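You operate a simulated robot arm through the tools that you are given. There is no shell and no other tool. Be economical: measure what you need, move in short steps, check, and stop when the job is done.

You run a simulated two-armed robot. Do the job below in one go: nothing can be reset, and whatever is moved stays where it is left.

## Task
Do the morning check of lamps and stop button before any start.
Fine: test button, strike the stop, try the green button, twist the stop free, blue reset; leave the FAULT page showing READY; nothing runs.
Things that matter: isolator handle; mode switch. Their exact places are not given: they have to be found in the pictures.

The check looks at the end state, three seconds after you hand in, the way a careful person would. Anything else that was tipped, shoved, dropped, spilled or broken makes it a failure.

## Robot
Two 7-joint arms with fingered hands on one trunk, on a base that drives. Base frame: it is fixed to the floor where the robot stands at the start and does not move with it; the origin is under the middle of the robot, x ahead of it, y to its left, z up. Lengths are in m, angles in degrees, forces in N, time in s.
The left shoulder is at the start at [0.021, 0.124, 1.483], the right one opposite. With the tool pointing down near the work surface each hand reaches from about 0.46 to 0.84 m from the robot's upright axis, wherever it stands, measured 20 degrees to its own side. Places, roughly: isolator handle [0.9, 0.2, 1.2]; mode switch [0.8, 0, 1.4]. Payload 3.6 kg a hand.
The TCP of each hand is the grasp point between the finger pads, 0.034 m short of the fingertips. In the tool frame z runs along the fingers and y along their closing line. The gripper opens to 0.116 m. The gripper's body begins 0.04 m behind the TCP. The gripper is a hand of 5 fingers: y runs from the thumb to the fingers, the wrist lies at [-0.016, -0.16, -0.164] in the tool frame, and closing takes about 1.5 s.
Orientation is that of the tool frame in the base frame, as [roll, pitch, yaw] about the fixed x, y, z axes, in that order (R = Rz(yaw) Ry(pitch) Rx(roll)). With the fingers straight down and the wrist toward the robot, the tool's x, y and z point along [0, 1, 0], [1, 0, 0] and [0, 0, -1] of the base frame.

## Interface
- The arms move only by the tool servo_tool. It takes "left_rows", "right_rows" or both (then of equal length, played together; a hand with none holds still); each is text: rows parted by semicolons, each of 7 numbers parted by spaces: the shift along the tool's x, y, z in units of 20 mm (1.0 is 20 mm), then the turn, a rotation vector about the tool's x, y, z in units of 6 degrees (1.0 is 6 degrees), then the opening, from 0 (shut) to 1 (fully open). In form: tx ty tz rx ry rz jaw; .... A call has 1 to 12 rows; each row shifts and turns the commanded pose from where the row before left it, along the tool's axes as they then stand. A call with a number of a shift or a turn outside -1 to 1 is refused whole. A row lasts 0.2 s, in which the tool goes at most 0.05 m and 8.6 degrees; a call with a longer step from one row to the next is refused whole, and so is a gripper value outside its range. A pose out of reach is approached as far as the arm can. The call stops where the force on the tool passes 40 N (or 10 N more than at its start, if that is more) or the arm is blocked; 0.2 s more then pass. Each finger travels about 0.153 m/s and halts on what it meets, pressing with about 24 N; the grip force reading is that of the motor and also rises with nothing between the fingers. The clock runs only during rows and for 0.2 s after the last one: add rows that do not move to give the fingers time. It gives the time, the measured TCP pose, the force on the tool (base axes), the opening and the grip force at its end, in the units of the frame above (readings bear some noise), with the torque about the TCP (base axes, N m) and any sound that the robot's microphone picked up, and new pictures: "views" is both (left out), scene, wrist or none (wrist: the cameras of the hands that moved).
- Cameras (640 x 400 px; columns grow to the right, rows downward): "scene" is now at [0.1093, -0.0081, 1.6922]; the picture's right is [-0.19, -0.98, 0.00], its down [-0.35, 0.07, -0.93] and it looks along [0.92, -0.18, -0.36] (base axes); focal length 292 px, centre (320, 200). "left" rides on the left gripper at [-0.069, -0.134, -0.11] in its tool frame; the picture's right is [-0.77, -0.19, 0.61], its down [0.59, -0.58, 0.57] and it looks along [0.25, 0.79, 0.55] (tool axes); focal length 256 px, centre (320, 200). "right" rides on the right gripper at [0.069, -0.134, -0.11] in its tool frame; the picture's right is [-0.77, 0.19, -0.61], its down [-0.59, -0.58, 0.57] and it looks along [-0.25, 0.80, 0.55] (tool axes); focal length 256 px, centre (320, 200).
- raise_lower(by): slides the trunk up (or, below 0, down) by that many m; the arms and the scene camera ride with it, the base frame stays. It gives what a move gives, with no picture.
- base_move(legs): drives the robot by 1 to 6 legs, each [ahead, turn to the left] in m and degrees, along the robot's own axes; the way and the turn of a leg run together, so that a leg with both is an arc; at most 1.5 m and 180 degrees a leg. The arms and the cameras ride along, it lands a little off, and it stops where it bumps. It gives what a move gives, and a new picture of the scene camera.
- set_grasp(shape, hand): the hand has 5 fingers and takes this shape, open, in about a second: jaw (thumb against the fingers, like two jaws); tri (thumb and two fingers); tip (a fingertip pinch); poke (one finger out to press); point (the index stretched); flat (the hand flat); cup (the hand cupped); fist (a fist). The gripper value then closes the fingers along that shape, each until it touches; the sizes above hold for jaw. It gives what a move gives, with no picture.
- pan_tilt(pan, tilt): turns the head with the scene camera to pan (to the left, within 86 degrees either way) and tilt (down, from -29 to 69), counted from straight ahead of the robot. It gives what a move gives, and a new picture of the scene camera.
- point_at(camera, pixels): for up to 12 pixels [column, row] of the newest picture of that camera ("zoom" is the newest enlarged one), the place [x, y, z] in the base frame of the surface seen there, good to about 0.002 m, but the place of the scene camera against the robot may be out by one fixed shift of up to 0.025 m in any direction. It takes no simulated time.
- close_up(camera, box): a new picture of the part [left, top, right, bottom] of that camera's present view, enlarged. It takes no simulated time.
- job_done(): hands the job in; it is judged then, once.

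Work in short steps. Measure before you move; look again where a grasp or a placing could have gone wrong, and mend it. You have 80 turns and 260 pictures in all, those below and enlarged ones among them. Open the grippers and draw the arms clear of the work before you hand the job in, unless the task says otherwise; then end with one line.

The tools are called after "Call:" by a JSON object that holds its "api" and its "payload". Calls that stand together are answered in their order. servo_tool: Moves the arms, as the interface text tells. Its arguments: {"type":"object","properties":{"left_rows":{"type":"string"},"right_rows":{"type":"string"},"views":{"type":"string","enum":["both","scene","wrist","none"]}},"required":[]} The other tools are called the same way: raise_lower (by) slides the trunk up or down; set_grasp (shape, hand) gives the hand a shape; base_move (legs) drives the base; pan_tilt (pan, tilt) turns the head that bears the scene camera; point_at (camera, pixels) gives the place of the surface under pixels of a picture; close_up (camera, box) takes an enlarged picture of a part of a camera's view; job_done () hands the job in.

At the start:

```text
time: 0.0
left_ee_pos: [0.5995, 0.1054, 1.5657]
left_tool_rot: [-180.0, -0.1, 90.0]
left_ft_force: [0.3, -0.3, -1.1]
left_ft_torque: [0.0, 0.01, -0.01]
left_gripper_width: 0.1155
left_finger_force: 0.2
left_shape: jaw
right_ee_pos: [0.3788, -0.2104, 1.5686]
right_tool_rot: [-179.9, -0.1, 90.0]
right_ft_force: [-0.6, 0.2, -0.9]
right_ft_torque: [-0.01, -0.01, -0.01]
right_gripper_width: 0.1159
right_finger_force: 0.2
right_shape: jaw
trunk travel left (down, up): [-0.675, 0.087]
robot x, y, heading: [-0.0016, -0.0009, 0.0]
head pan, tilt: [-11.2, 20.8]
```

scene: 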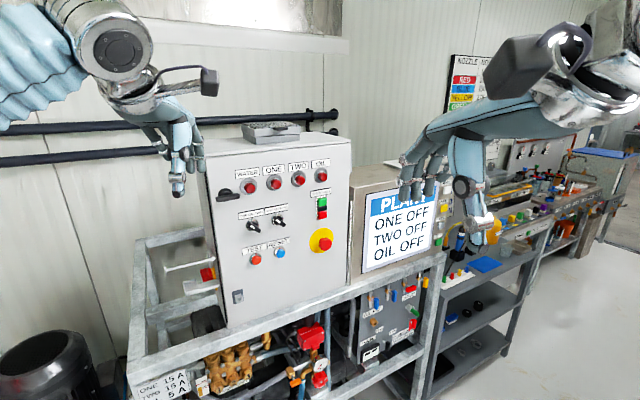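
right: 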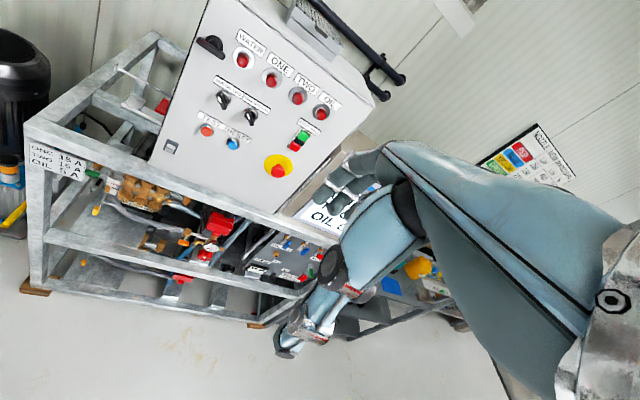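
left: 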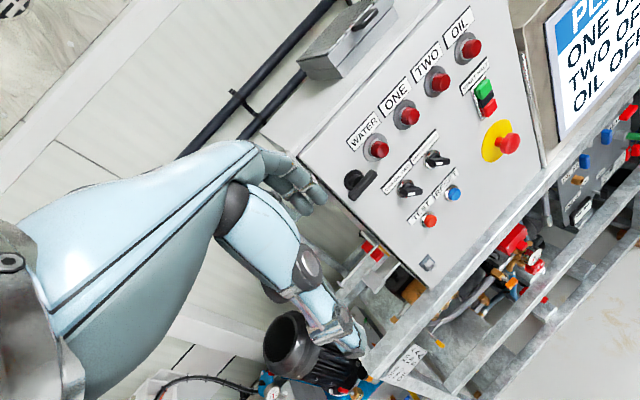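

The panel shows lamps in the top row, an isolator handle at about (225,195), two selector switches at (252,225) and (279,221), and test and reset buttons at (255,258) and (280,252). The stop is at (321,240) and the green button at (321,203). I'll enlarge these to read the labels.

Call:
{"api": "close_up", "payload": {"camera": "scene", "box": [200, 150, 350, 300]}}

Call:
{"api": "close_up", "payload": {"camera": "left", "box": [330, 10, 540, 280]}}

Call:
{"api": "close_up", "payload": {"camera": "scene", "box": [340, 160, 460, 290]}}

Call:
{"api": "point_at", "payload": {"camera": "scene", "pixels": [[225, 194], [252, 225], [279, 221], [255, 259], [280, 253], [322, 239], [322, 202], [321, 215], [240, 240], [300, 260], [375, 205], [250, 188]]}}

```text
2.67 times, centred on (275, 225) of scene
```

zoom: 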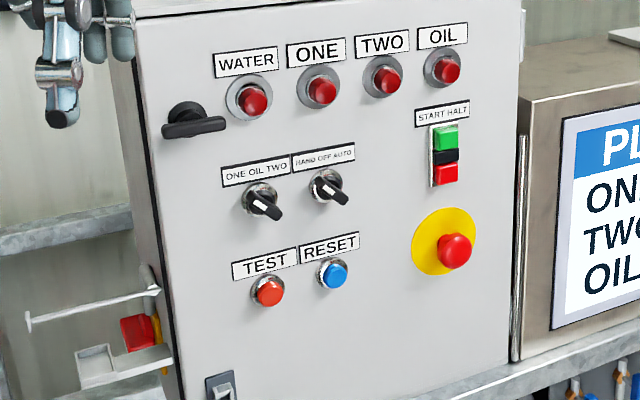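

```text
1.48 times, centred on (435, 145) of left
```

zoom: 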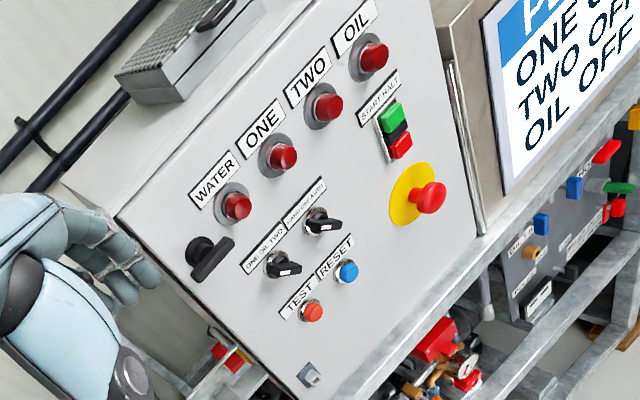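

```text
3.08 times, centred on (400, 225) of scene
```

zoom: 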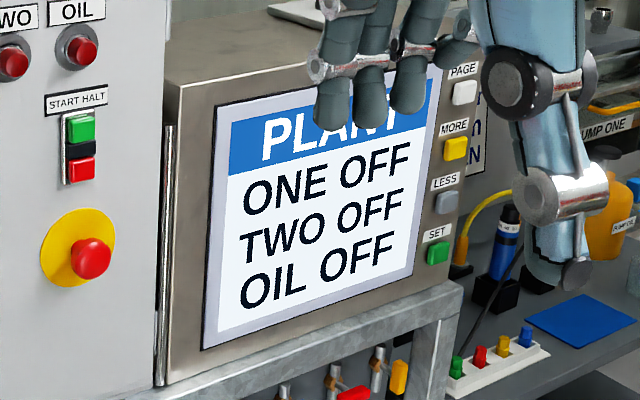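

```text
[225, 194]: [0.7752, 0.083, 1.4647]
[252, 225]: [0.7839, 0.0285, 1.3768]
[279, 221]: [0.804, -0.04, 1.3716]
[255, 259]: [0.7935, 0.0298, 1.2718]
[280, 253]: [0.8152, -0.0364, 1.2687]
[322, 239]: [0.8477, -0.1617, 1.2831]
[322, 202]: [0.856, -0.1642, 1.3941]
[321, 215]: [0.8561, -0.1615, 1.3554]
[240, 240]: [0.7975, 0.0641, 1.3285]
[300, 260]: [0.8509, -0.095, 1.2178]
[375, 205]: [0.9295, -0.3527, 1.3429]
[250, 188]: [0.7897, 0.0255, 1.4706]
```

The lamps are dark and the display shows the PLANT page, with PAGE, MORE, LESS and SET buttons beside it. I'll enlarge the selectors and isolator, and the signs on the frame and wall.

Call:
{"api": "close_up", "payload": {"camera": "scene", "box": [210, 180, 300, 240]}}

Call:
{"api": "close_up", "payload": {"camera": "left", "box": [335, 120, 475, 240]}}

Call:
{"api": "pan_tilt", "payload": {"pan": -40, "tilt": 20}}

```text
6.67 times, centred on (255, 210) of scene
```

zoom: 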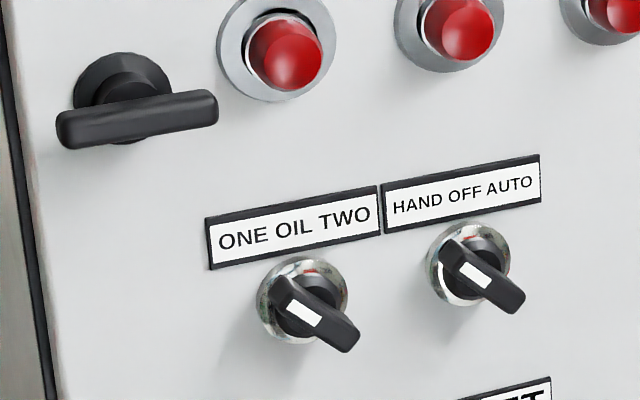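

```text
3.33 times, centred on (405, 180) of left
```

zoom: 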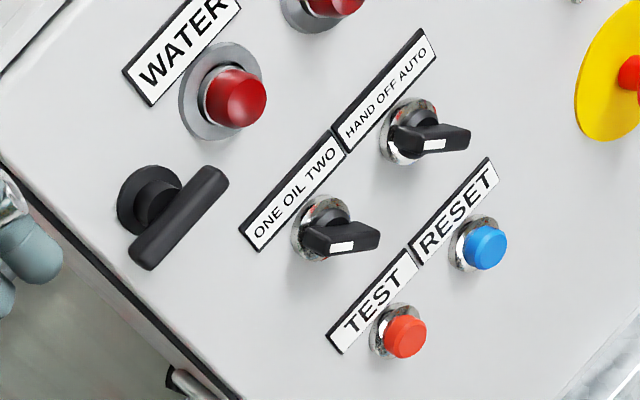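

```text
time: 0.9
left_ee_pos: [0.6003, 0.1046, 1.5662]
left_tool_rot: [-180.0, 0.0, 90.1]
left_ft_force: [0.0, 0.2, -0.3]
left_ft_torque: [-0.02, -0.02, -0.04]
left_gripper_width: 0.1159
left_finger_force: 0.0
left_shape: jaw
right_ee_pos: [0.3784, -0.2105, 1.5692]
right_tool_rot: [-179.9, 0.0, 89.9]
right_ft_force: [-0.2, -0.2, 0.5]
right_ft_torque: [0.04, 0.04, 0.02]
right_gripper_width: 0.116
right_finger_force: 0.1
right_shape: jaw
trunk travel left (down, up): [-0.675, 0.087]
robot x, y, heading: [0.0025, 0.0011, 0.0]
head pan, tilt: [-40.0, 20.0]
```

scene: 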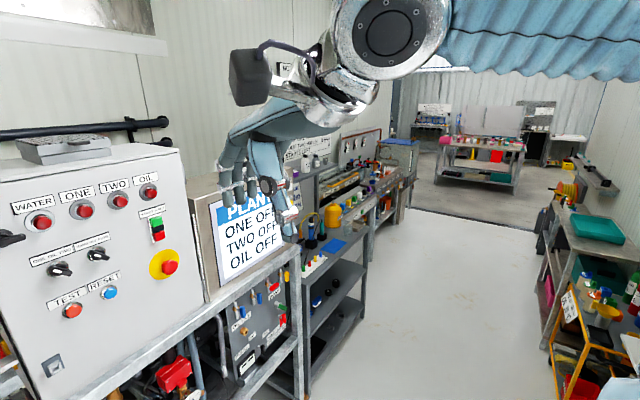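

Both selectors have the white mark at the upper left, which reads ONE and HAND, and the isolator bar is horizontal. I'll measure the panel plane and controls from this view.

Call:
{"api": "point_at", "payload": {"camera": "scene", "pixels": [[30, 330], [150, 300], [35, 280], [140, 230], [20, 178], [170, 170], [100, 350], [185, 290], [95, 225], [157, 223], [157, 235], [170, 267]]}}

Call:
{"api": "close_up", "payload": {"camera": "scene", "box": [0, 180, 200, 330]}}

```text
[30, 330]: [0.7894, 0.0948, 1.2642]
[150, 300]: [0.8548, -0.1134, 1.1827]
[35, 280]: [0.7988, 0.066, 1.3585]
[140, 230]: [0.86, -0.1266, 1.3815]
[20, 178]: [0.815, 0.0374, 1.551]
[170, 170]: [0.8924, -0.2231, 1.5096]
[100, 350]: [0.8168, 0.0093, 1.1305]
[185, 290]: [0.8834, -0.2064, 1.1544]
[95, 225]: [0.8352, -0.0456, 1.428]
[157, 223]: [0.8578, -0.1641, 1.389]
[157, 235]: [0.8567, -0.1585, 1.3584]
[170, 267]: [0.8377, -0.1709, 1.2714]
```

```text
2.67 times, centred on (100, 255) of scene
```

zoom: 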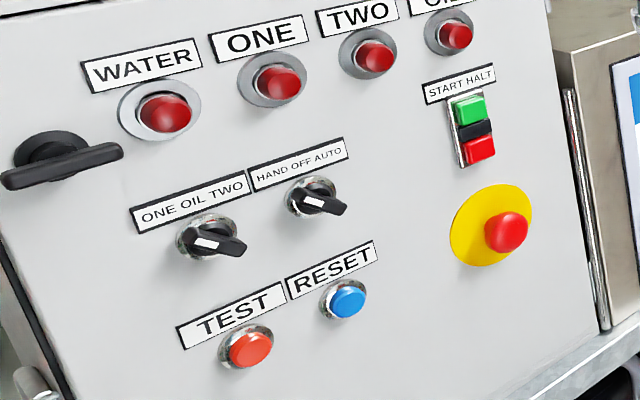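

The panel plane is vertical and its inward normal is yawed about +17°. I'll measure the same features with the wrist cameras, which carry no shift, to calibrate the scene camera.

Call:
{"api": "point_at", "payload": {"camera": "left", "pixels": [[430, 222], [455, 193], [508, 144], [484, 88], [489, 104], [370, 187], [400, 250], [520, 60], [411, 187], [437, 157]]}}

Call:
{"api": "point_at", "payload": {"camera": "right", "pixels": [[207, 131], [233, 144], [278, 171], [303, 135], [295, 145], [211, 45], [223, 97], [250, 116]]}}

Call:
{"api": "point_at", "payload": {"camera": "scene", "pixels": [[72, 311], [110, 293], [170, 267], [157, 223], [157, 234], [60, 269], [98, 254], [12, 238]]}}

Call:
{"api": "set_grasp", "payload": {"hand": "left", "shape": "poke"}}

Call:
{"api": "set_grasp", "payload": {"hand": "right", "shape": "poke"}}

```text
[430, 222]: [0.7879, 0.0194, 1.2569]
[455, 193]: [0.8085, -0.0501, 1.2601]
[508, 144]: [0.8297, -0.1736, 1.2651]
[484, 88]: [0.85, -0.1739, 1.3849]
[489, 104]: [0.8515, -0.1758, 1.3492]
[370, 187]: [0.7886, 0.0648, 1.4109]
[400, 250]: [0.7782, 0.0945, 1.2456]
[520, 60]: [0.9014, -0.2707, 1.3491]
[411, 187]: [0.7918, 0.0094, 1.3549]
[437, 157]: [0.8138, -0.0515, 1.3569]
```

```text
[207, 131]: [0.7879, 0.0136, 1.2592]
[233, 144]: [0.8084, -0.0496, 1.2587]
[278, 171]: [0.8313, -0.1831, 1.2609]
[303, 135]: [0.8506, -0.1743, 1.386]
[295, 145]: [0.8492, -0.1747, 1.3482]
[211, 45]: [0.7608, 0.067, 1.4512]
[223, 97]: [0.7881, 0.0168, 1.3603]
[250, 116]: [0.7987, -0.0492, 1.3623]
```

```text
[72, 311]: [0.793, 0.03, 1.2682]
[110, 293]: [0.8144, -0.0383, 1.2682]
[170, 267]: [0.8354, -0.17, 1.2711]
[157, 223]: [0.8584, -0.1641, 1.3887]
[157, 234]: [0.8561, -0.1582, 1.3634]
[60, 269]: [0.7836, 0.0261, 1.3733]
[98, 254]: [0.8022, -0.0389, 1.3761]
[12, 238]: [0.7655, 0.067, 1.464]
```

```text
time: 1.8
left_ee_pos: [0.601, 0.104, 1.5654]
left_tool_rot: [179.9, 0.0, 90.0]
left_ft_force: [-0.2, 0.1, -0.3]
left_ft_torque: [0.0, 0.0, 0.03]
left_gripper_width: 0.0
left_finger_force: 0.0
left_shape: poke
right_ee_pos: [0.3783, -0.2096, 1.5693]
right_tool_rot: [179.9, 0.0, 90.0]
right_ft_force: [0.0, 0.5, 1.1]
right_ft_torque: [-0.01, -0.01, -0.01]
right_gripper_width: 0.1159
right_finger_force: 0.1
right_shape: jaw
trunk travel left (down, up): [-0.675, 0.087]
robot x, y, heading: [-0.0016, -0.0013, 0.0]
head pan, tilt: [-40.0, 20.0]
```

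```text
time: 2.7
left_ee_pos: [0.6001, 0.1054, 1.5659]
left_tool_rot: [180.0, 0.0, 90.0]
left_ft_force: [0.8, 0.6, 0.3]
left_ft_torque: [-0.02, -0.02, -0.01]
left_gripper_width: 0.0001
left_finger_force: 0.1
left_shape: poke
right_ee_pos: [0.3785, -0.2103, 1.5686]
right_tool_rot: [180.0, 0.0, 90.0]
right_ft_force: [0.3, -0.7, -0.6]
right_ft_torque: [-0.01, 0.04, -0.01]
right_gripper_width: 0.0002
right_finger_force: 0.0
right_shape: poke
trunk travel left (down, up): [-0.675, 0.087]
robot x, y, heading: [-0.001, 0.0041, -0.0]
head pan, tilt: [-40.0, 20.0]
```

The wrist cameras agree with each other. The scene camera reads about (+0.006, +0.0105, +0.009) too much, so I'll subtract that. Next I turn the left hand so its poking finger points ahead.

Call:
{"api": "servo_tool", "payload": {"left_rows": "0 0 0 -1 0 0 0;0 0 0 -1 0 0 0;0 0 0 -1 0 0 0;0 0 0 -1 0 0 0;0 0 0 -1 0 0 0;0 0 0 -1 0 0 0;0 0 0 -1 0 0 0;0 0 0 -1 0 0 0;0 0 0 -1 0 0 0;0 0 0 -1 0 0 0;0 0 0 -1 0 0 0;0 0 0 -1 0 0 0", "views": "none"}}

Call:
{"api": "servo_tool", "payload": {"left_rows": "0 0 0 -1 0 0 0;0 0 0 -1 0 0 0;0 0 0 -1 0 0 0;0 0 0 0 1 0 0;0 0 0 0 1 0 0;0 0 0 0 0.9 0 0", "views": "wrist"}}

Call:
{"api": "pan_tilt", "payload": {"pan": -5, "tilt": 25}}

```text
time: 5.3
left_ee_pos: [0.5993, 0.1032, 1.5657]
left_tool_rot: [107.9, 0.0, 90.1]
left_ft_force: [0.3, -0.7, -0.3]
left_ft_torque: [0.0, -0.01, -0.01]
left_gripper_width: 0.0
left_finger_force: 0.1
left_shape: poke
right_ee_pos: [0.3779, -0.211, 1.5688]
right_tool_rot: [-179.9, -0.1, 90.0]
right_ft_force: [-0.4, -0.2, 0.0]
right_ft_torque: [-0.01, 0.01, 0.04]
right_gripper_width: 0.0
right_finger_force: 0.1
right_shape: poke
trunk travel left (down, up): [-0.675, 0.087]
robot x, y, heading: [0.0019, -0.0005, -0.1]
head pan, tilt: [-40.0, 20.0]
```

```text
time: 6.7
left_ee_pos: [0.6005, 0.1062, 1.5658]
left_tool_rot: [90.1, -0.1, 107.6]
left_ft_force: [-0.1, -0.3, -0.9]
left_ft_torque: [-0.01, 0.01, 0.0]
left_gripper_width: 0.0
left_finger_force: 0.0
left_shape: poke
right_ee_pos: [0.3778, -0.2106, 1.5685]
right_tool_rot: [180.0, 0.0, 90.0]
right_ft_force: [0.4, 0.6, 0.2]
right_ft_torque: [0.03, -0.02, -0.01]
right_gripper_width: 0.0002
right_finger_force: 0.1
right_shape: poke
trunk travel left (down, up): [-0.675, 0.087]
robot x, y, heading: [0.0008, 0.0004, -0.2]
head pan, tilt: [-40.0, 20.0]
```

left: 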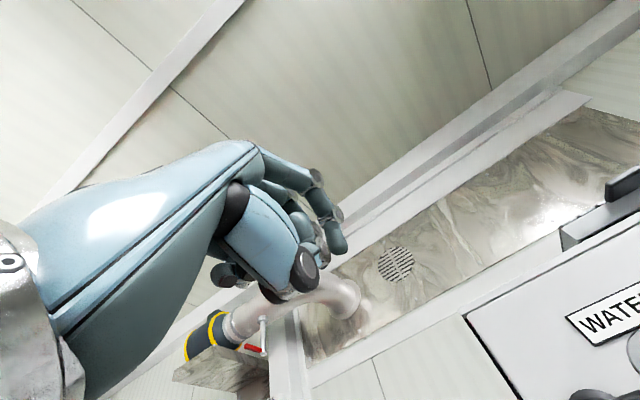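

```text
time: 7.7
left_ee_pos: [0.6, 0.106, 1.5661]
left_tool_rot: [90.0, 0.0, 107.4]
left_ft_force: [-0.3, 0.4, 0.6]
left_ft_torque: [-0.01, 0.0, -0.01]
left_gripper_width: 0.0
left_finger_force: 0.1
left_shape: poke
right_ee_pos: [0.3781, -0.2106, 1.5694]
right_tool_rot: [-180.0, 0.0, 90.0]
right_ft_force: [-0.3, -0.3, 0.1]
right_ft_torque: [0.0, 0.0, 0.0]
right_gripper_width: 0.0
right_finger_force: 0.1
right_shape: poke
trunk travel left (down, up): [-0.675, 0.087]
robot x, y, heading: [0.0017, 0.0002, 0.1]
head pan, tilt: [-5.0, 25.0]
```

scene: 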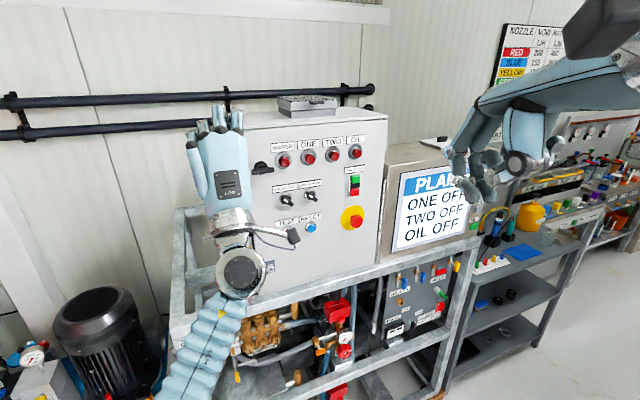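

The left hand points ahead at the panel. I'll check the finger geometry with a close look.

Call:
{"api": "close_up", "payload": {"camera": "left", "box": [190, 130, 370, 310]}}

Call:
{"api": "close_up", "payload": {"camera": "scene", "box": [170, 90, 270, 190]}}

Call:
{"api": "point_at", "payload": {"camera": "left", "pixels": [[337, 250], [332, 235], [327, 256], [315, 250], [337, 215], [318, 178], [303, 285], [300, 262]]}}

```text
2.22 times, centred on (280, 220) of left
```

zoom: 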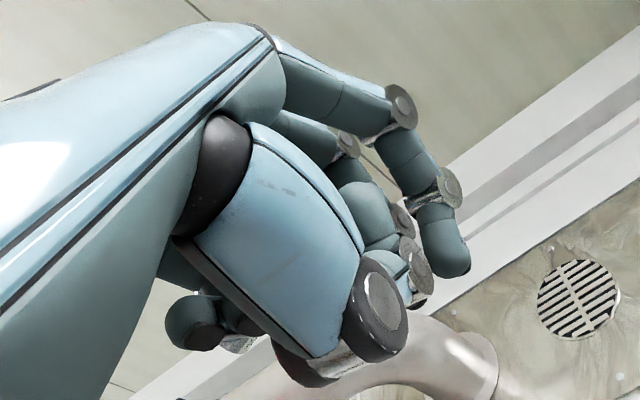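

```text
4.00 times, centred on (220, 140) of scene
```

zoom: 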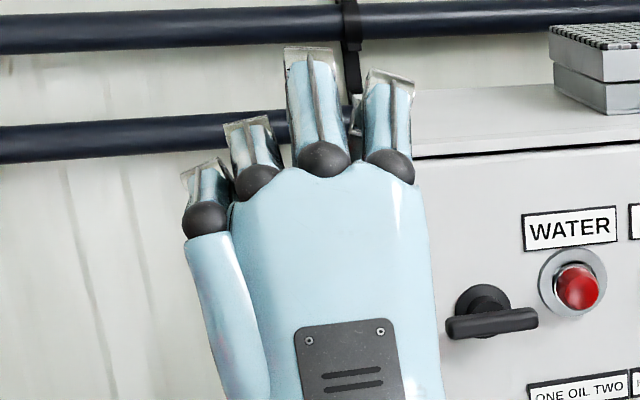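

```text
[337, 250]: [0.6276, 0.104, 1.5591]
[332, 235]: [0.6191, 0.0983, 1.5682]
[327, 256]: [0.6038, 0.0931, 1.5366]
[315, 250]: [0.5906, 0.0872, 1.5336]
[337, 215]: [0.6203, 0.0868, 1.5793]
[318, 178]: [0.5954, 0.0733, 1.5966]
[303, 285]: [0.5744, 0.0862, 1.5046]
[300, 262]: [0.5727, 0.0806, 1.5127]
```

The index tip leads by about 34 mm along tool z, with the thumb lower and further back. Before descending I'll measure the frame bar under the panel.

Call:
{"api": "point_at", "payload": {"camera": "scene", "pixels": [[290, 292], [350, 268], [320, 282], [182, 300], [182, 230], [270, 365], [311, 226], [288, 224], [352, 217], [355, 182], [355, 192], [440, 240]]}}

Call:
{"api": "close_up", "payload": {"camera": "scene", "box": [160, 240, 420, 400]}}

```text
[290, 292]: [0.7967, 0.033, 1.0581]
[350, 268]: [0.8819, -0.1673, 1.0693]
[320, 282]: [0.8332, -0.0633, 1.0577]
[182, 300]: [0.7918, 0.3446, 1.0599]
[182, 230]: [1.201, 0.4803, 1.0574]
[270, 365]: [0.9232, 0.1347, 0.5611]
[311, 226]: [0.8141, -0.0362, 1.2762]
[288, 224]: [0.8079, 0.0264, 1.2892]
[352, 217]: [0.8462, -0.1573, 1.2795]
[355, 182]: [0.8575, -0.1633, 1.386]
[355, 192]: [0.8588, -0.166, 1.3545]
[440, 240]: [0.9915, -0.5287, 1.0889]
```

```text
2.46 times, centred on (290, 320) of scene
```

zoom: 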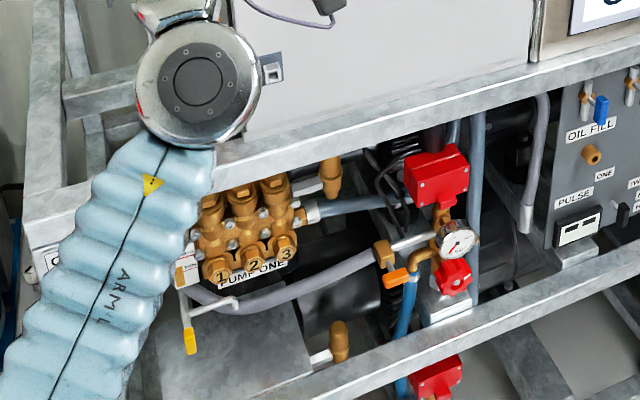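

The frame bar top is at z≈1.06 and close under the panel, so the wrist stays in front of it. Now I bring the left finger to about 30 mm in front of TEST.

Call:
{"api": "servo_tool", "payload": {"left_rows": "-0.434 -0.9625 0.278 0 0 0 0;-0.434 -0.9625 0.278 0 0 0 0;-0.434 -0.9625 0.278 0 0 0 0;-0.434 -0.9625 0.278 0 0 0 0;-0.434 -0.9625 0.278 0 0 0 0;-0.434 -0.9625 0.278 0 0 0 0;-0.434 -0.9625 0.278 0 0 0 0;-0.434 -0.9625 0.278 0 0 0 0", "views": "none"}}

Call:
{"api": "servo_tool", "payload": {"left_rows": "-0.434 -0.9625 0.278 0 0 0 0;-0.434 -0.9625 0.278 0 0 0 0;-0.434 -0.9625 0.278 0 0 0 0;-0.434 -0.9625 0.278 0 0 0 0;-0.434 -0.9625 0.278 0 0 0 0;-0.434 -0.9625 0.278 0 0 0 0;-0.434 -0.9625 0.278 0 0 0 0;-0.434 -0.9625 0.278 0 0 0 0", "views": "both"}}

```text
time: 9.5
left_ee_pos: [0.6658, 0.0507, 1.4125]
left_tool_rot: [90.0, 0.0, 107.3]
left_ft_force: [1.2, 0.2, 0.1]
left_ft_torque: [-0.02, 0.0, 0.03]
left_gripper_width: 0.0003
left_finger_force: 0.0
left_shape: poke
right_ee_pos: [0.3798, -0.2104, 1.5684]
right_tool_rot: [-180.0, -0.2, 90.0]
right_ft_force: [-0.7, -0.3, -0.3]
right_ft_torque: [0.02, -0.01, -0.02]
right_gripper_width: 0.0001
right_finger_force: 0.0
right_shape: poke
trunk travel left (down, up): [-0.675, 0.087]
robot x, y, heading: [0.0008, -0.0022, 0.0]
head pan, tilt: [-5.0, 25.0]
```

```text
time: 11.3
left_ee_pos: [0.6553, 0.0238, 1.3136]
left_tool_rot: [90.0, 0.0, 107.3]
left_ft_force: [-0.1, 0.0, 0.1]
left_ft_torque: [-0.05, 0.0, 0.01]
left_gripper_width: 0.0002
left_finger_force: 0.0
left_shape: poke
left hand out of reach, approached as far as the arm can: row 4, 5, 6, 7, 8
right_ee_pos: [0.3766, -0.2102, 1.569]
right_tool_rot: [-180.0, 0.0, 89.9]
right_ft_force: [0.5, 0.3, -0.8]
right_ft_torque: [0.03, 0.06, 0.0]
right_gripper_width: 0.0003
right_finger_force: 0.1
right_shape: poke
trunk travel left (down, up): [-0.675, 0.087]
robot x, y, heading: [0.0006, 0.0007, 0.0]
head pan, tilt: [-5.0, 25.0]
```

scene: 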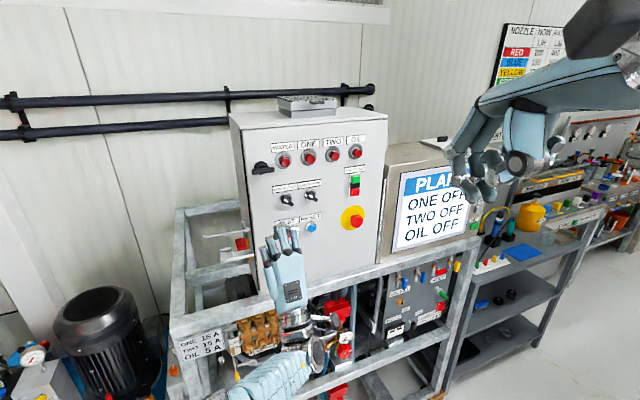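
left: 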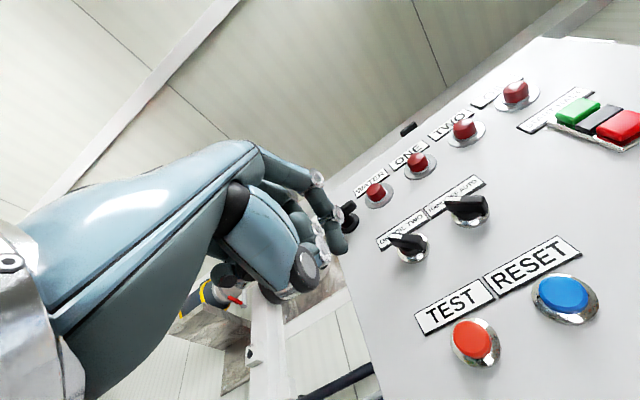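

The left arm runs out of reach downward at z 1.31. I'll lower the trunk by 0.25, which puts the hand below the button but still about 0.08 in front of the frame, and then raise the hand.

Call:
{"api": "raise_lower", "payload": {"by": -0.25}}

Call:
{"api": "servo_tool", "payload": {"left_rows": "0 0.5 0 0 0 0 0;0 0.5 0 0 0 0 0;0 0 0 0 0 0 0", "views": "both"}}

```text
time: 13.9
left_ee_pos: [0.6557, 0.0246, 1.0625]
left_tool_rot: [90.0, 0.0, 107.3]
left_ft_force: [1.1, 0.0, 0.7]
left_ft_torque: [-0.01, 0.01, -0.03]
left_gripper_width: 0.0002
left_finger_force: 0.0
left_shape: poke
right_ee_pos: [0.3786, -0.2107, 1.3182]
right_tool_rot: [-180.0, 0.1, 89.9]
right_ft_force: [-0.3, 0.2, 0.4]
right_ft_torque: [-0.03, -0.01, -0.02]
right_gripper_width: 0.0
right_finger_force: 0.1
right_shape: poke
trunk travel left (down, up): [-0.425, 0.337]
robot x, y, heading: [0.0032, 0.0015, 0.2]
head pan, tilt: [-5.0, 25.0]
```

```text
time: 14.7
left_ee_pos: [0.6557, 0.0239, 1.084]
left_tool_rot: [90.0, 0.0, 107.4]
left_ft_force: [0.9, 0.4, 0.1]
left_ft_torque: [-0.01, 0.02, 0.03]
left_gripper_width: 0.0
left_finger_force: 0.2
left_shape: poke
right_ee_pos: [0.3779, -0.2097, 1.3187]
right_tool_rot: [-179.9, 0.1, 90.1]
right_ft_force: [-1.5, 0.5, 0.0]
right_ft_torque: [0.01, 0.03, -0.03]
right_gripper_width: 0.0002
right_finger_force: 0.1
right_shape: poke
trunk travel left (down, up): [-0.425, 0.337]
robot x, y, heading: [-0.0016, -0.0018, 0.3]
head pan, tilt: [-5.0, 25.0]
```

scene: 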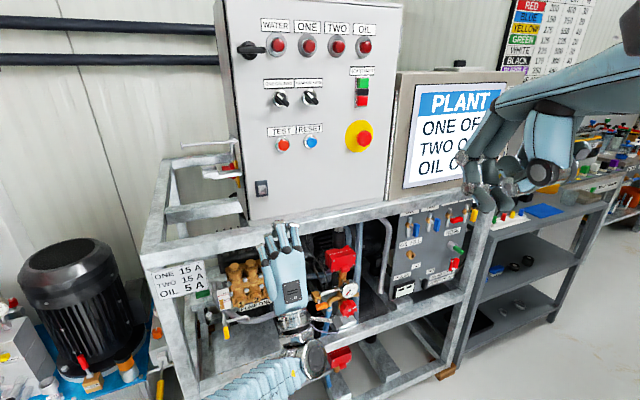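
left: 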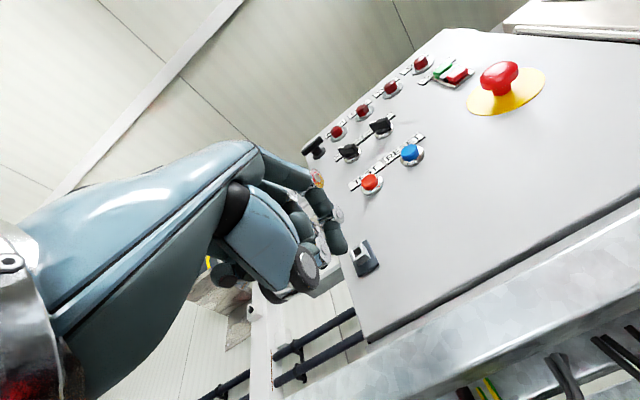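

The commanded pose follows the trunk. Now I go up 174 mm, 44 mm to the right and 60 mm ahead, to stand off TEST.

Call:
{"api": "servo_tool", "payload": {"left_rows": "-0.245 0.967 0 0 0 0 0;-0.245 0.967 0 0 0 0 0;-0.245 0.967 0 0 0 0 0;-0.245 0.967 0 0 0 0 0;-0.245 0.967 0 0 0 0 0;-0.245 0.967 0 0 0 0 0;-0.245 0.967 0 0 0 0 0;-0.245 0.967 0 0 0 0 0;-0.245 0.967 0 0 0 0 0;0 0 1 0 0 0 0;0 0 1 0 0 0 0;0 0 1 0 0 0 0", "views": "both"}}

```text
time: 17.3
left_ee_pos: [0.7283, -0.0018, 1.2561]
left_tool_rot: [90.1, 0.1, 107.4]
left_ft_force: [0.8, 0.6, 0.2]
left_ft_torque: [-0.03, -0.01, 0.02]
left_gripper_width: 0.0
left_finger_force: 0.0
left_shape: poke
right_ee_pos: [0.3785, -0.2107, 1.3181]
right_tool_rot: [180.0, -0.1, 89.9]
right_ft_force: [0.1, -0.3, -0.2]
right_ft_torque: [0.0, 0.01, 0.0]
right_gripper_width: 0.0
right_finger_force: 0.0
right_shape: poke
trunk travel left (down, up): [-0.425, 0.337]
robot x, y, heading: [0.0026, 0.0021, -0.3]
head pan, tilt: [-5.0, 25.0]
```

scene: 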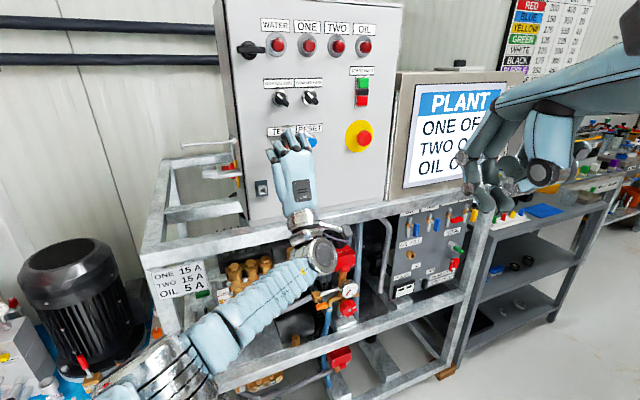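
left: 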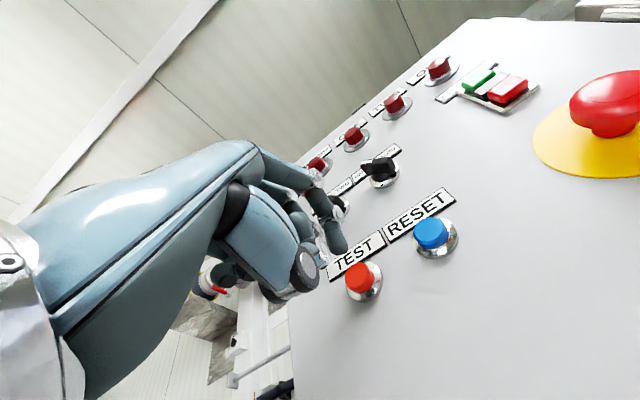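

The finger is near TEST. I'll measure the tip and the button face from the wrist camera to align them.

Call:
{"api": "close_up", "payload": {"camera": "left", "box": [260, 170, 400, 310]}}

Call:
{"api": "point_at", "payload": {"camera": "left", "pixels": [[339, 253], [332, 248], [346, 247], [357, 278], [350, 280], [366, 278], [430, 232]]}}

```text
2.86 times, centred on (330, 240) of left
```

zoom: 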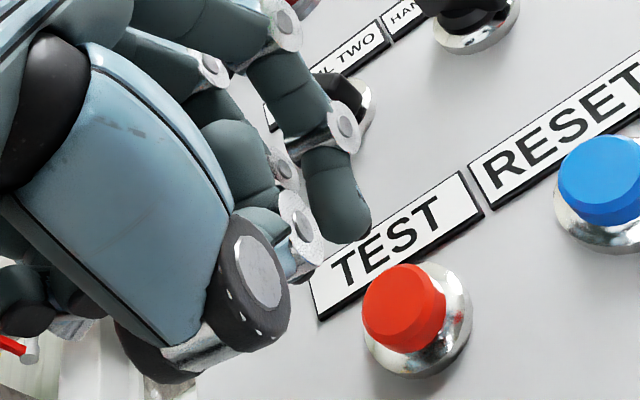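

```text
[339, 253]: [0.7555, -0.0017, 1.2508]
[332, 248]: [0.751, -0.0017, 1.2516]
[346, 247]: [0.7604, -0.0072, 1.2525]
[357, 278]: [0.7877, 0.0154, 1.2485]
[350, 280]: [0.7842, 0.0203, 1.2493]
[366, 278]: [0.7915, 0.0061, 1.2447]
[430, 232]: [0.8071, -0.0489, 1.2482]
```

The tip and TEST are aligned along the normal with a gap of about 28 mm. I press about 34 mm, hold, and look at the lamps.

Call:
{"api": "servo_tool", "payload": {"left_rows": "0 0 0.7 0 0 0 0;0 0 0.7 0 0 0 0;0 0 0.2 0 0 0 0;0 0 0.1 0 0 0 0;0 0 0 0 0 0 0", "views": "both"}}

```text
time: 18.5
left_ee_pos: [0.7562, 0.0099, 1.257]
left_tool_rot: [89.9, 0.0, 107.2]
left_ft_force: [-5.3, -2.6, 0.1]
left_ft_torque: [-0.05, 0.01, -0.06]
left_gripper_width: 0.0004
left_finger_force: 0.0
left_shape: poke
right_ee_pos: [0.3765, -0.2107, 1.319]
right_tool_rot: [179.9, -0.2, 90.0]
right_ft_force: [-0.2, -0.6, -0.1]
right_ft_torque: [0.01, -0.01, -0.02]
right_gripper_width: 0.0
right_finger_force: 0.0
right_shape: poke
trunk travel left (down, up): [-0.425, 0.337]
robot x, y, heading: [-0.0009, 0.0002, 0.2]
head pan, tilt: [-5.0, 25.0]
heard: click
```

scene: 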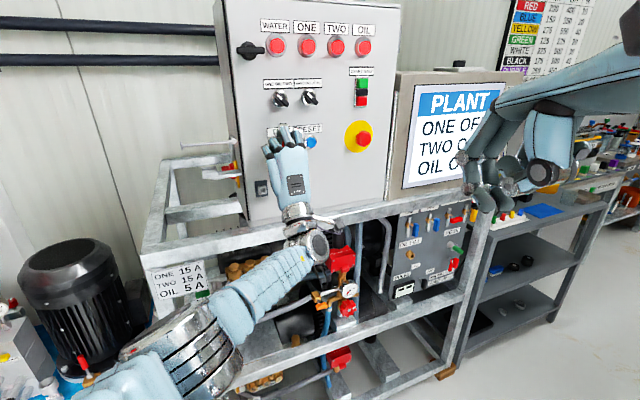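
left: 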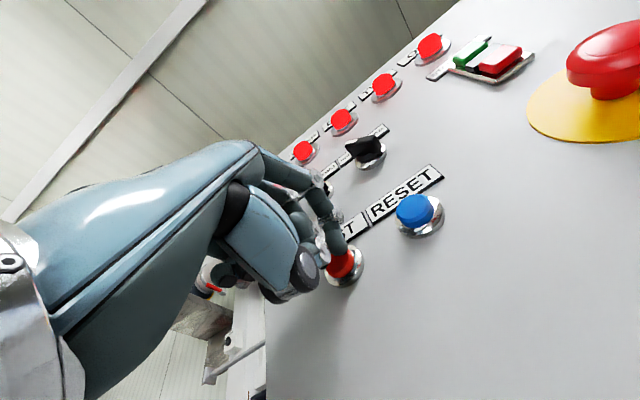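

There was a click and all four lamps are lit, so the supply is on and TEST works. I release and back off, then check the lamps.

Call:
{"api": "servo_tool", "payload": {"left_rows": "0 0 -0.7 0 0 0 0;0 0 -1 0 0 0 0;0 0 -1 0 0 0 0;0 0 -0.8 0 0 0 0;0 0 0 0 0 0 0", "views": "both"}}

```text
time: 19.7
left_ee_pos: [0.692, -0.011, 1.2582]
left_tool_rot: [90.0, 0.0, 107.4]
left_ft_force: [-0.1, 0.3, 0.3]
left_ft_torque: [-0.01, 0.01, 0.04]
left_gripper_width: 0.0003
left_finger_force: 0.1
left_shape: poke
right_ee_pos: [0.3786, -0.2108, 1.3187]
right_tool_rot: [179.9, 0.0, 90.0]
right_ft_force: [0.2, -0.1, 0.3]
right_ft_torque: [0.0, -0.02, -0.02]
right_gripper_width: 0.0001
right_finger_force: 0.1
right_shape: poke
trunk travel left (down, up): [-0.425, 0.337]
robot x, y, heading: [-0.0, -0.0016, -0.2]
head pan, tilt: [-5.0, 25.0]
```

scene: 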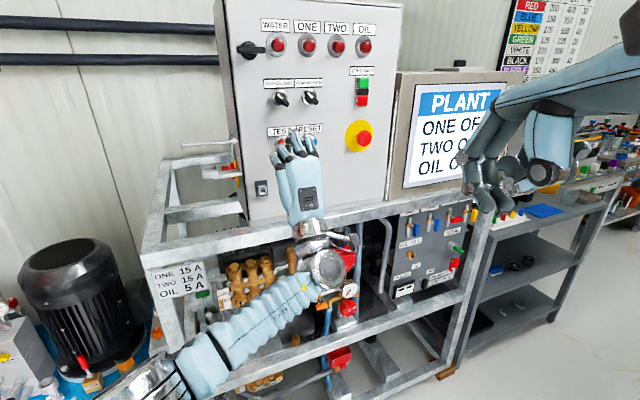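
left: 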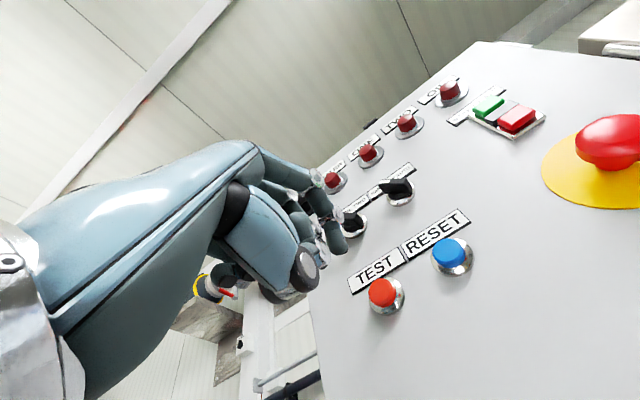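

The lamps are dark again. I'll measure the stop's dome and its yellow disc before striking it.

Call:
{"api": "point_at", "payload": {"camera": "left", "pixels": [[580, 150], [608, 130], [612, 150], [630, 140], [545, 170], [590, 200], [487, 107], [517, 120]]}}

Call:
{"api": "point_at", "payload": {"camera": "scene", "pixels": [[364, 138], [345, 136], [359, 122], [360, 152], [372, 135], [362, 84], [362, 100]]}}

Call:
{"api": "close_up", "payload": {"camera": "scene", "box": [330, 60, 400, 160]}}

```text
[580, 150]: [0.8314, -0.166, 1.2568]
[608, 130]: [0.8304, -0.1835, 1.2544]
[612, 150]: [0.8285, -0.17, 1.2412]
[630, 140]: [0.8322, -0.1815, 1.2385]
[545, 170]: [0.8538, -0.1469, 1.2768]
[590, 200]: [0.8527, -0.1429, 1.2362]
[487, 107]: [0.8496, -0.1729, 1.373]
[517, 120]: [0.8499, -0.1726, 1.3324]
```

```text
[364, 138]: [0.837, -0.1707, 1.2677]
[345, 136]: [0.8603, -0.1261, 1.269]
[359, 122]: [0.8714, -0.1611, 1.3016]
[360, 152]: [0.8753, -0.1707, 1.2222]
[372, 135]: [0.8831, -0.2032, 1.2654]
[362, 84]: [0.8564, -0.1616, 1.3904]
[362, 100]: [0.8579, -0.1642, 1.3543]
```

```text
4.00 times, centred on (365, 110) of scene
```

zoom: 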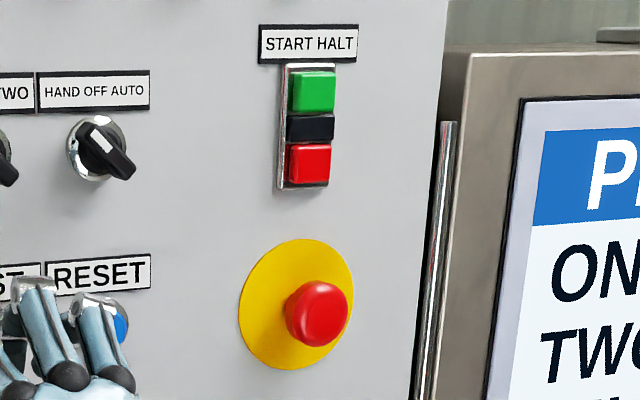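

The disc centre works out at about (0.866, -0.175, 1.253), so the dome tip is at about (0.828, -0.186, 1.254). I'll do the right-side work with the right hand, so the left goes back and aside while the right comes forward and rotates.

Call:
{"api": "servo_tool", "payload": {"left_rows": "0.6 0 -1 0 0 0 0;0.6 0 -1 0 0 0 0;0.6 0 -1 0 0 0 0;0.6 0 -1 0 0 0 0;0.8 0 0 0 0 0 0;0.8 0 0 0 0 0 0;0.8 0 0 0 0 0 0;0 0 0 0 0 0 0;0 0 0 0 0 0 0;0 0 0 0 0 0 0;0 0 0 0 0 0 0;0 0 0 0 0 0 0", "right_rows": "0 1 0 0 0 0 0;0 1 0 0 0 0 0;0 1 0 0 0 0 0;0 1 0 0 0 0 0;0 1 0 0 0 0 0;0 1 0 0 0 0 0;0 1 0 0 0 0 0;0 0 0 -1 0 0 0;0 0 0 -1 0 0 0;0 0 0 -1 0 0 0;0 0 0 -1 0 0 0;0 0 0 -1 0 0 0", "views": "none"}}

Call:
{"api": "servo_tool", "payload": {"right_rows": "0 0 0 -1 0 0 0;0 0 0 -1 0 0 0;0 0 0 -1 0 0 0;0 0 0 -1 0 0 0;0 0 0 -1 0 0 0;0 0 0 -1 0 0 0;0 0 0 -1 0 0 0;0 0 0 -1 0 0 0;0 0 0 -1 0 0 0;0 0 0 -1 0 0 0", "views": "none"}}

Call:
{"api": "servo_tool", "payload": {"right_rows": "0 0 0 0 1 0 0;0 0 0 0 1 0 0;0 0 0 0 0.9 0 0", "views": "both"}}

```text
time: 22.3
left_ee_pos: [0.5865, 0.0583, 1.2562]
left_tool_rot: [90.0, 0.0, 107.4]
left_ft_force: [-0.5, 0.3, 0.1]
left_ft_torque: [0.02, 0.02, 0.02]
left_gripper_width: 0.0
left_finger_force: 0.1
left_shape: poke
right_ee_pos: [0.5196, -0.2097, 1.3186]
right_tool_rot: [150.0, 0.0, 90.0]
right_ft_force: [-0.9, 0.1, 0.2]
right_ft_torque: [0.01, -0.01, 0.04]
right_gripper_width: 0.0001
right_finger_force: 0.0
right_shape: poke
trunk travel left (down, up): [-0.425, 0.337]
robot x, y, heading: [-0.0001, -0.0001, 0.0]
head pan, tilt: [-5.0, 25.0]
```

```text
time: 24.5
left_ee_pos: [0.5866, 0.0569, 1.2577]
left_tool_rot: [90.0, 0.0, 107.5]
left_ft_force: [0.2, -0.1, 0.4]
left_ft_torque: [0.02, -0.02, -0.01]
left_gripper_width: 0.0002
left_finger_force: 0.1
left_shape: poke
right_ee_pos: [0.5188, -0.2104, 1.3181]
right_tool_rot: [89.9, -0.1, 90.0]
right_ft_force: [0.1, -0.1, 0.0]
right_ft_torque: [0.0, 0.03, 0.0]
right_gripper_width: 0.0
right_finger_force: 0.1
right_shape: poke
trunk travel left (down, up): [-0.425, 0.337]
robot x, y, heading: [0.0007, 0.0009, 0.2]
head pan, tilt: [-5.0, 25.0]
```

```text
time: 25.3
left_ee_pos: [0.5872, 0.0557, 1.2568]
left_tool_rot: [90.0, 0.0, 107.4]
left_ft_force: [0.1, 0.5, -0.1]
left_ft_torque: [0.03, -0.02, 0.0]
left_gripper_width: 0.0
left_finger_force: 0.0
left_shape: poke
right_ee_pos: [0.5185, -0.2103, 1.3187]
right_tool_rot: [90.0, 0.0, 107.6]
right_ft_force: [0.4, -0.3, -0.6]
right_ft_torque: [0.0, 0.0, 0.02]
right_gripper_width: 0.0
right_finger_force: 0.0
right_shape: poke
trunk travel left (down, up): [-0.425, 0.337]
robot x, y, heading: [-0.0005, 0.0035, -0.0]
head pan, tilt: [-5.0, 25.0]
```

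scene: 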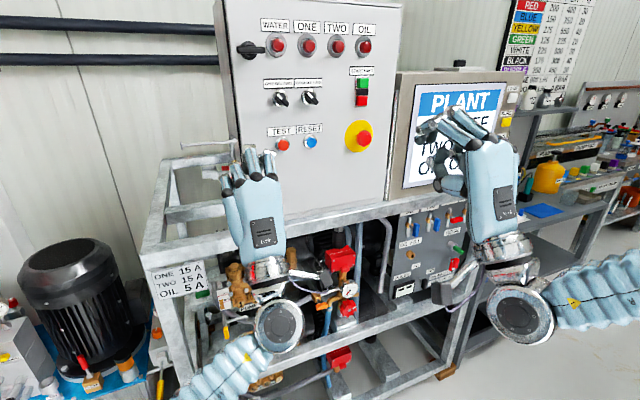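
right: 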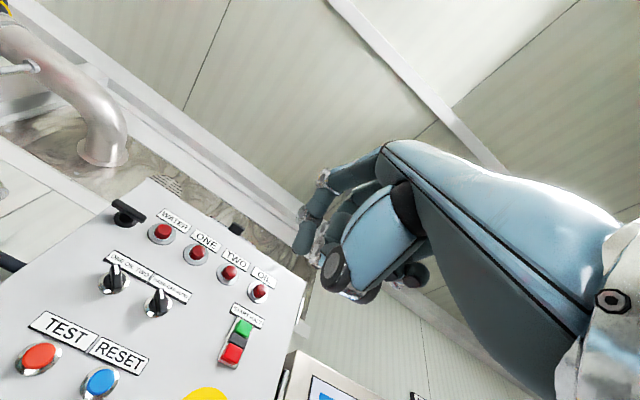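

The right hand now faces the panel. I move it to about 30 mm in front of the stop dome.

Call:
{"api": "servo_tool", "payload": {"right_rows": "-0.288 -0.27 0.99 0 0 0 0;-0.288 -0.27 0.99 0 0 0 0;-0.288 -0.27 0.99 0 0 0 0;-0.288 -0.27 0.99 0 0 0 0;-0.288 -0.27 0.99 0 0 0 0;-0.288 -0.27 0.99 0 0 0 0;-0.288 -0.27 0.99 0 0 0 0;-0.288 -0.27 0.99 0 0 0 0;-0.288 -0.27 0.99 0 0 0 0;-0.288 -0.27 0.99 0 0 0 0;-0.288 -0.27 0.99 0 0 0 0;-0.288 -0.27 0.95 0 0 0 0", "views": "both"}}

Call:
{"api": "close_up", "payload": {"camera": "right", "box": [180, 150, 380, 350]}}

```text
time: 27.9
left_ee_pos: [0.5862, 0.0565, 1.2576]
left_tool_rot: [90.1, 0.0, 107.4]
left_ft_force: [0.4, 0.2, 0.5]
left_ft_torque: [0.02, 0.0, 0.02]
left_gripper_width: 0.0001
left_finger_force: 0.1
left_shape: poke
right_ee_pos: [0.614, -0.2371, 1.3626]
right_tool_rot: [90.1, 0.0, 107.1]
right_ft_force: [-0.1, 0.5, -0.8]
right_ft_torque: [-0.01, 0.01, 0.0]
right_gripper_width: 0.0002
right_finger_force: 0.1
right_shape: poke
right hand out of reach, approached as far as the arm can: row 2, 3, 4, 5, 6, 7, 8, 9, 10, 11, 12
trunk travel left (down, up): [-0.425, 0.337]
robot x, y, heading: [0.0014, 0.0011, -0.2]
head pan, tilt: [-5.0, 25.0]
```

scene: 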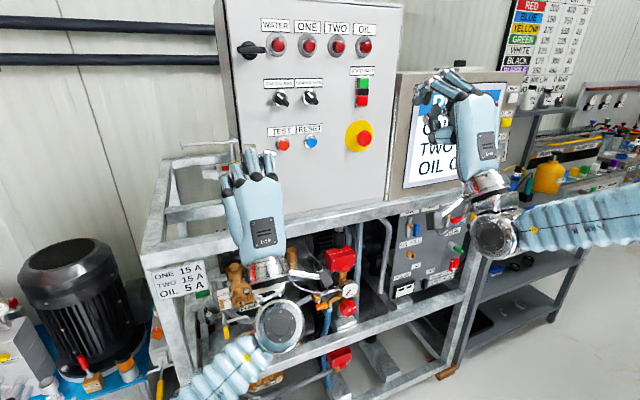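
right: 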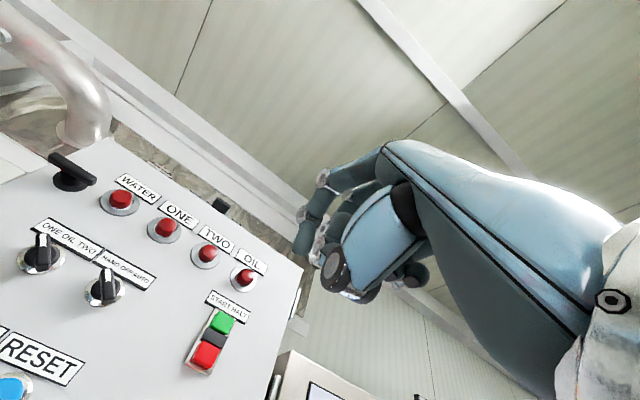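

```text
2.00 times, centred on (280, 250) of right
```

zoom: 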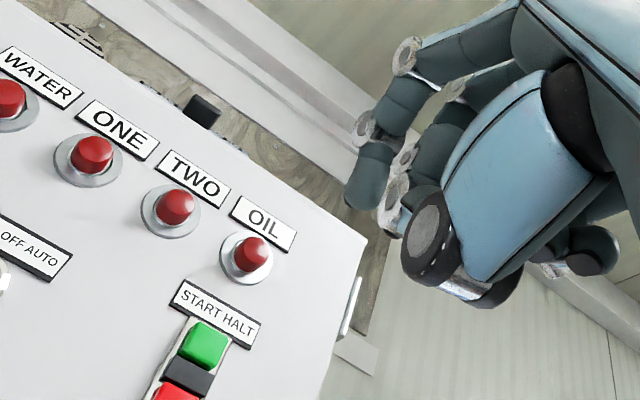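

The right wrist runs into its limit there and the hand even rose. Reach seems better with the hand high relative to the shoulder, so I'll lower the trunk 0.2 and retry with the right hand raised.

Call:
{"api": "servo_tool", "payload": {"right_rows": "0 0 -0.5 0 0 0 0;0 0 -0.5 0 0 0 0", "views": "none"}}

Call:
{"api": "raise_lower", "payload": {"by": -0.2}}

Call:
{"api": "servo_tool", "payload": {"left_rows": "0 0.8 0 0 0 0 0;0 0.8 0 0 0 0 0;0 0.8 0 0 0 0 0;0 0.8 0 0 0 0 0;0 0.8 0 0 0 0 0", "right_rows": "-0.3 0.8 0.5 0 0 0 0;-0.3 0.8 0.5 0 0 0 0;-0.3 0.8 0.5 0 0 0 0;-0.3 0.8 0.5 0 0 0 0;-0.3 0.8 0.5 0 0 0 0", "views": "both"}}

```text
time: 28.5
left_ee_pos: [0.5861, 0.0573, 1.2562]
left_tool_rot: [90.0, 0.0, 107.5]
left_ft_force: [0.5, 0.4, 0.1]
left_ft_torque: [-0.02, -0.02, 0.01]
left_gripper_width: 0.0
left_finger_force: 0.0
left_shape: poke
right_ee_pos: [0.5941, -0.2439, 1.362]
right_tool_rot: [90.0, 0.0, 107.5]
right_ft_force: [-0.7, 0.5, 0.7]
right_ft_torque: [-0.02, 0.0, 0.01]
right_gripper_width: 0.0001
right_finger_force: 0.1
right_shape: poke
trunk travel left (down, up): [-0.425, 0.337]
robot x, y, heading: [0.0044, -0.0009, 0.1]
head pan, tilt: [-5.0, 25.0]
```

```text
time: 30.7
left_ee_pos: [0.5874, 0.0569, 1.0566]
left_tool_rot: [90.0, 0.0, 107.4]
left_ft_force: [-0.1, -0.6, 0.3]
left_ft_torque: [-0.02, -0.03, 0.0]
left_gripper_width: 0.0001
left_finger_force: 0.0
left_shape: poke
right_ee_pos: [0.5941, -0.2435, 1.1627]
right_tool_rot: [89.8, -0.1, 107.3]
right_ft_force: [-0.1, 0.5, 0.5]
right_ft_torque: [-0.04, -0.01, 0.02]
right_gripper_width: 0.0
right_finger_force: 0.0
right_shape: poke
trunk travel left (down, up): [-0.225, 0.537]
robot x, y, heading: [-0.0016, -0.0013, -0.1]
head pan, tilt: [-5.0, 25.0]
```

```text
time: 31.9
left_ee_pos: [0.5866, 0.0564, 1.1385]
left_tool_rot: [90.0, 0.0, 107.3]
left_ft_force: [-0.2, -0.3, -0.2]
left_ft_torque: [0.01, 0.02, -0.01]
left_gripper_width: 0.0002
left_finger_force: 0.1
left_shape: poke
right_ee_pos: [0.6528, -0.2573, 1.2435]
right_tool_rot: [90.0, 0.0, 107.2]
right_ft_force: [0.2, 0.8, -0.3]
right_ft_torque: [-0.01, -0.02, 0.01]
right_gripper_width: 0.0
right_finger_force: 0.0
right_shape: poke
trunk travel left (down, up): [-0.225, 0.537]
robot x, y, heading: [0.0009, -0.0024, -0.0]
head pan, tilt: [-5.0, 25.0]
```

scene: 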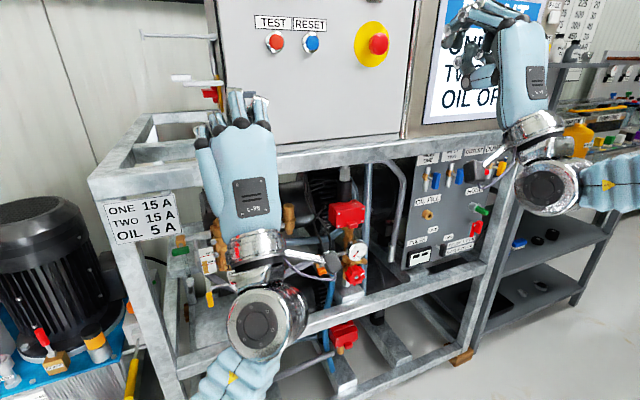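
right: 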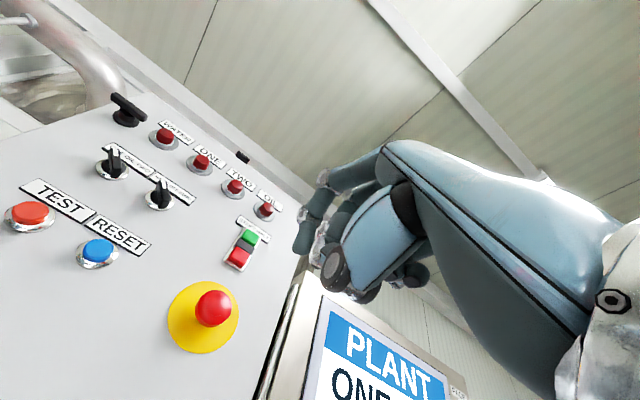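
left: 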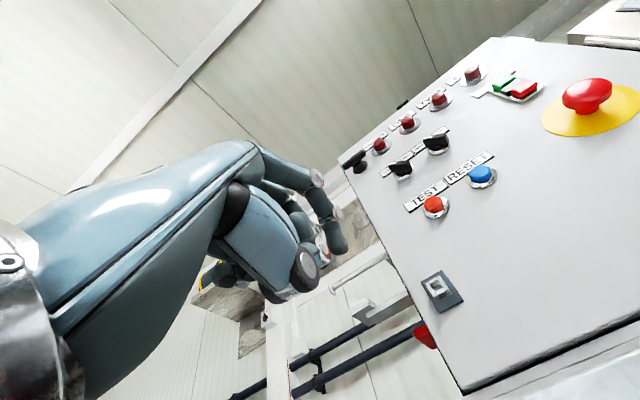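

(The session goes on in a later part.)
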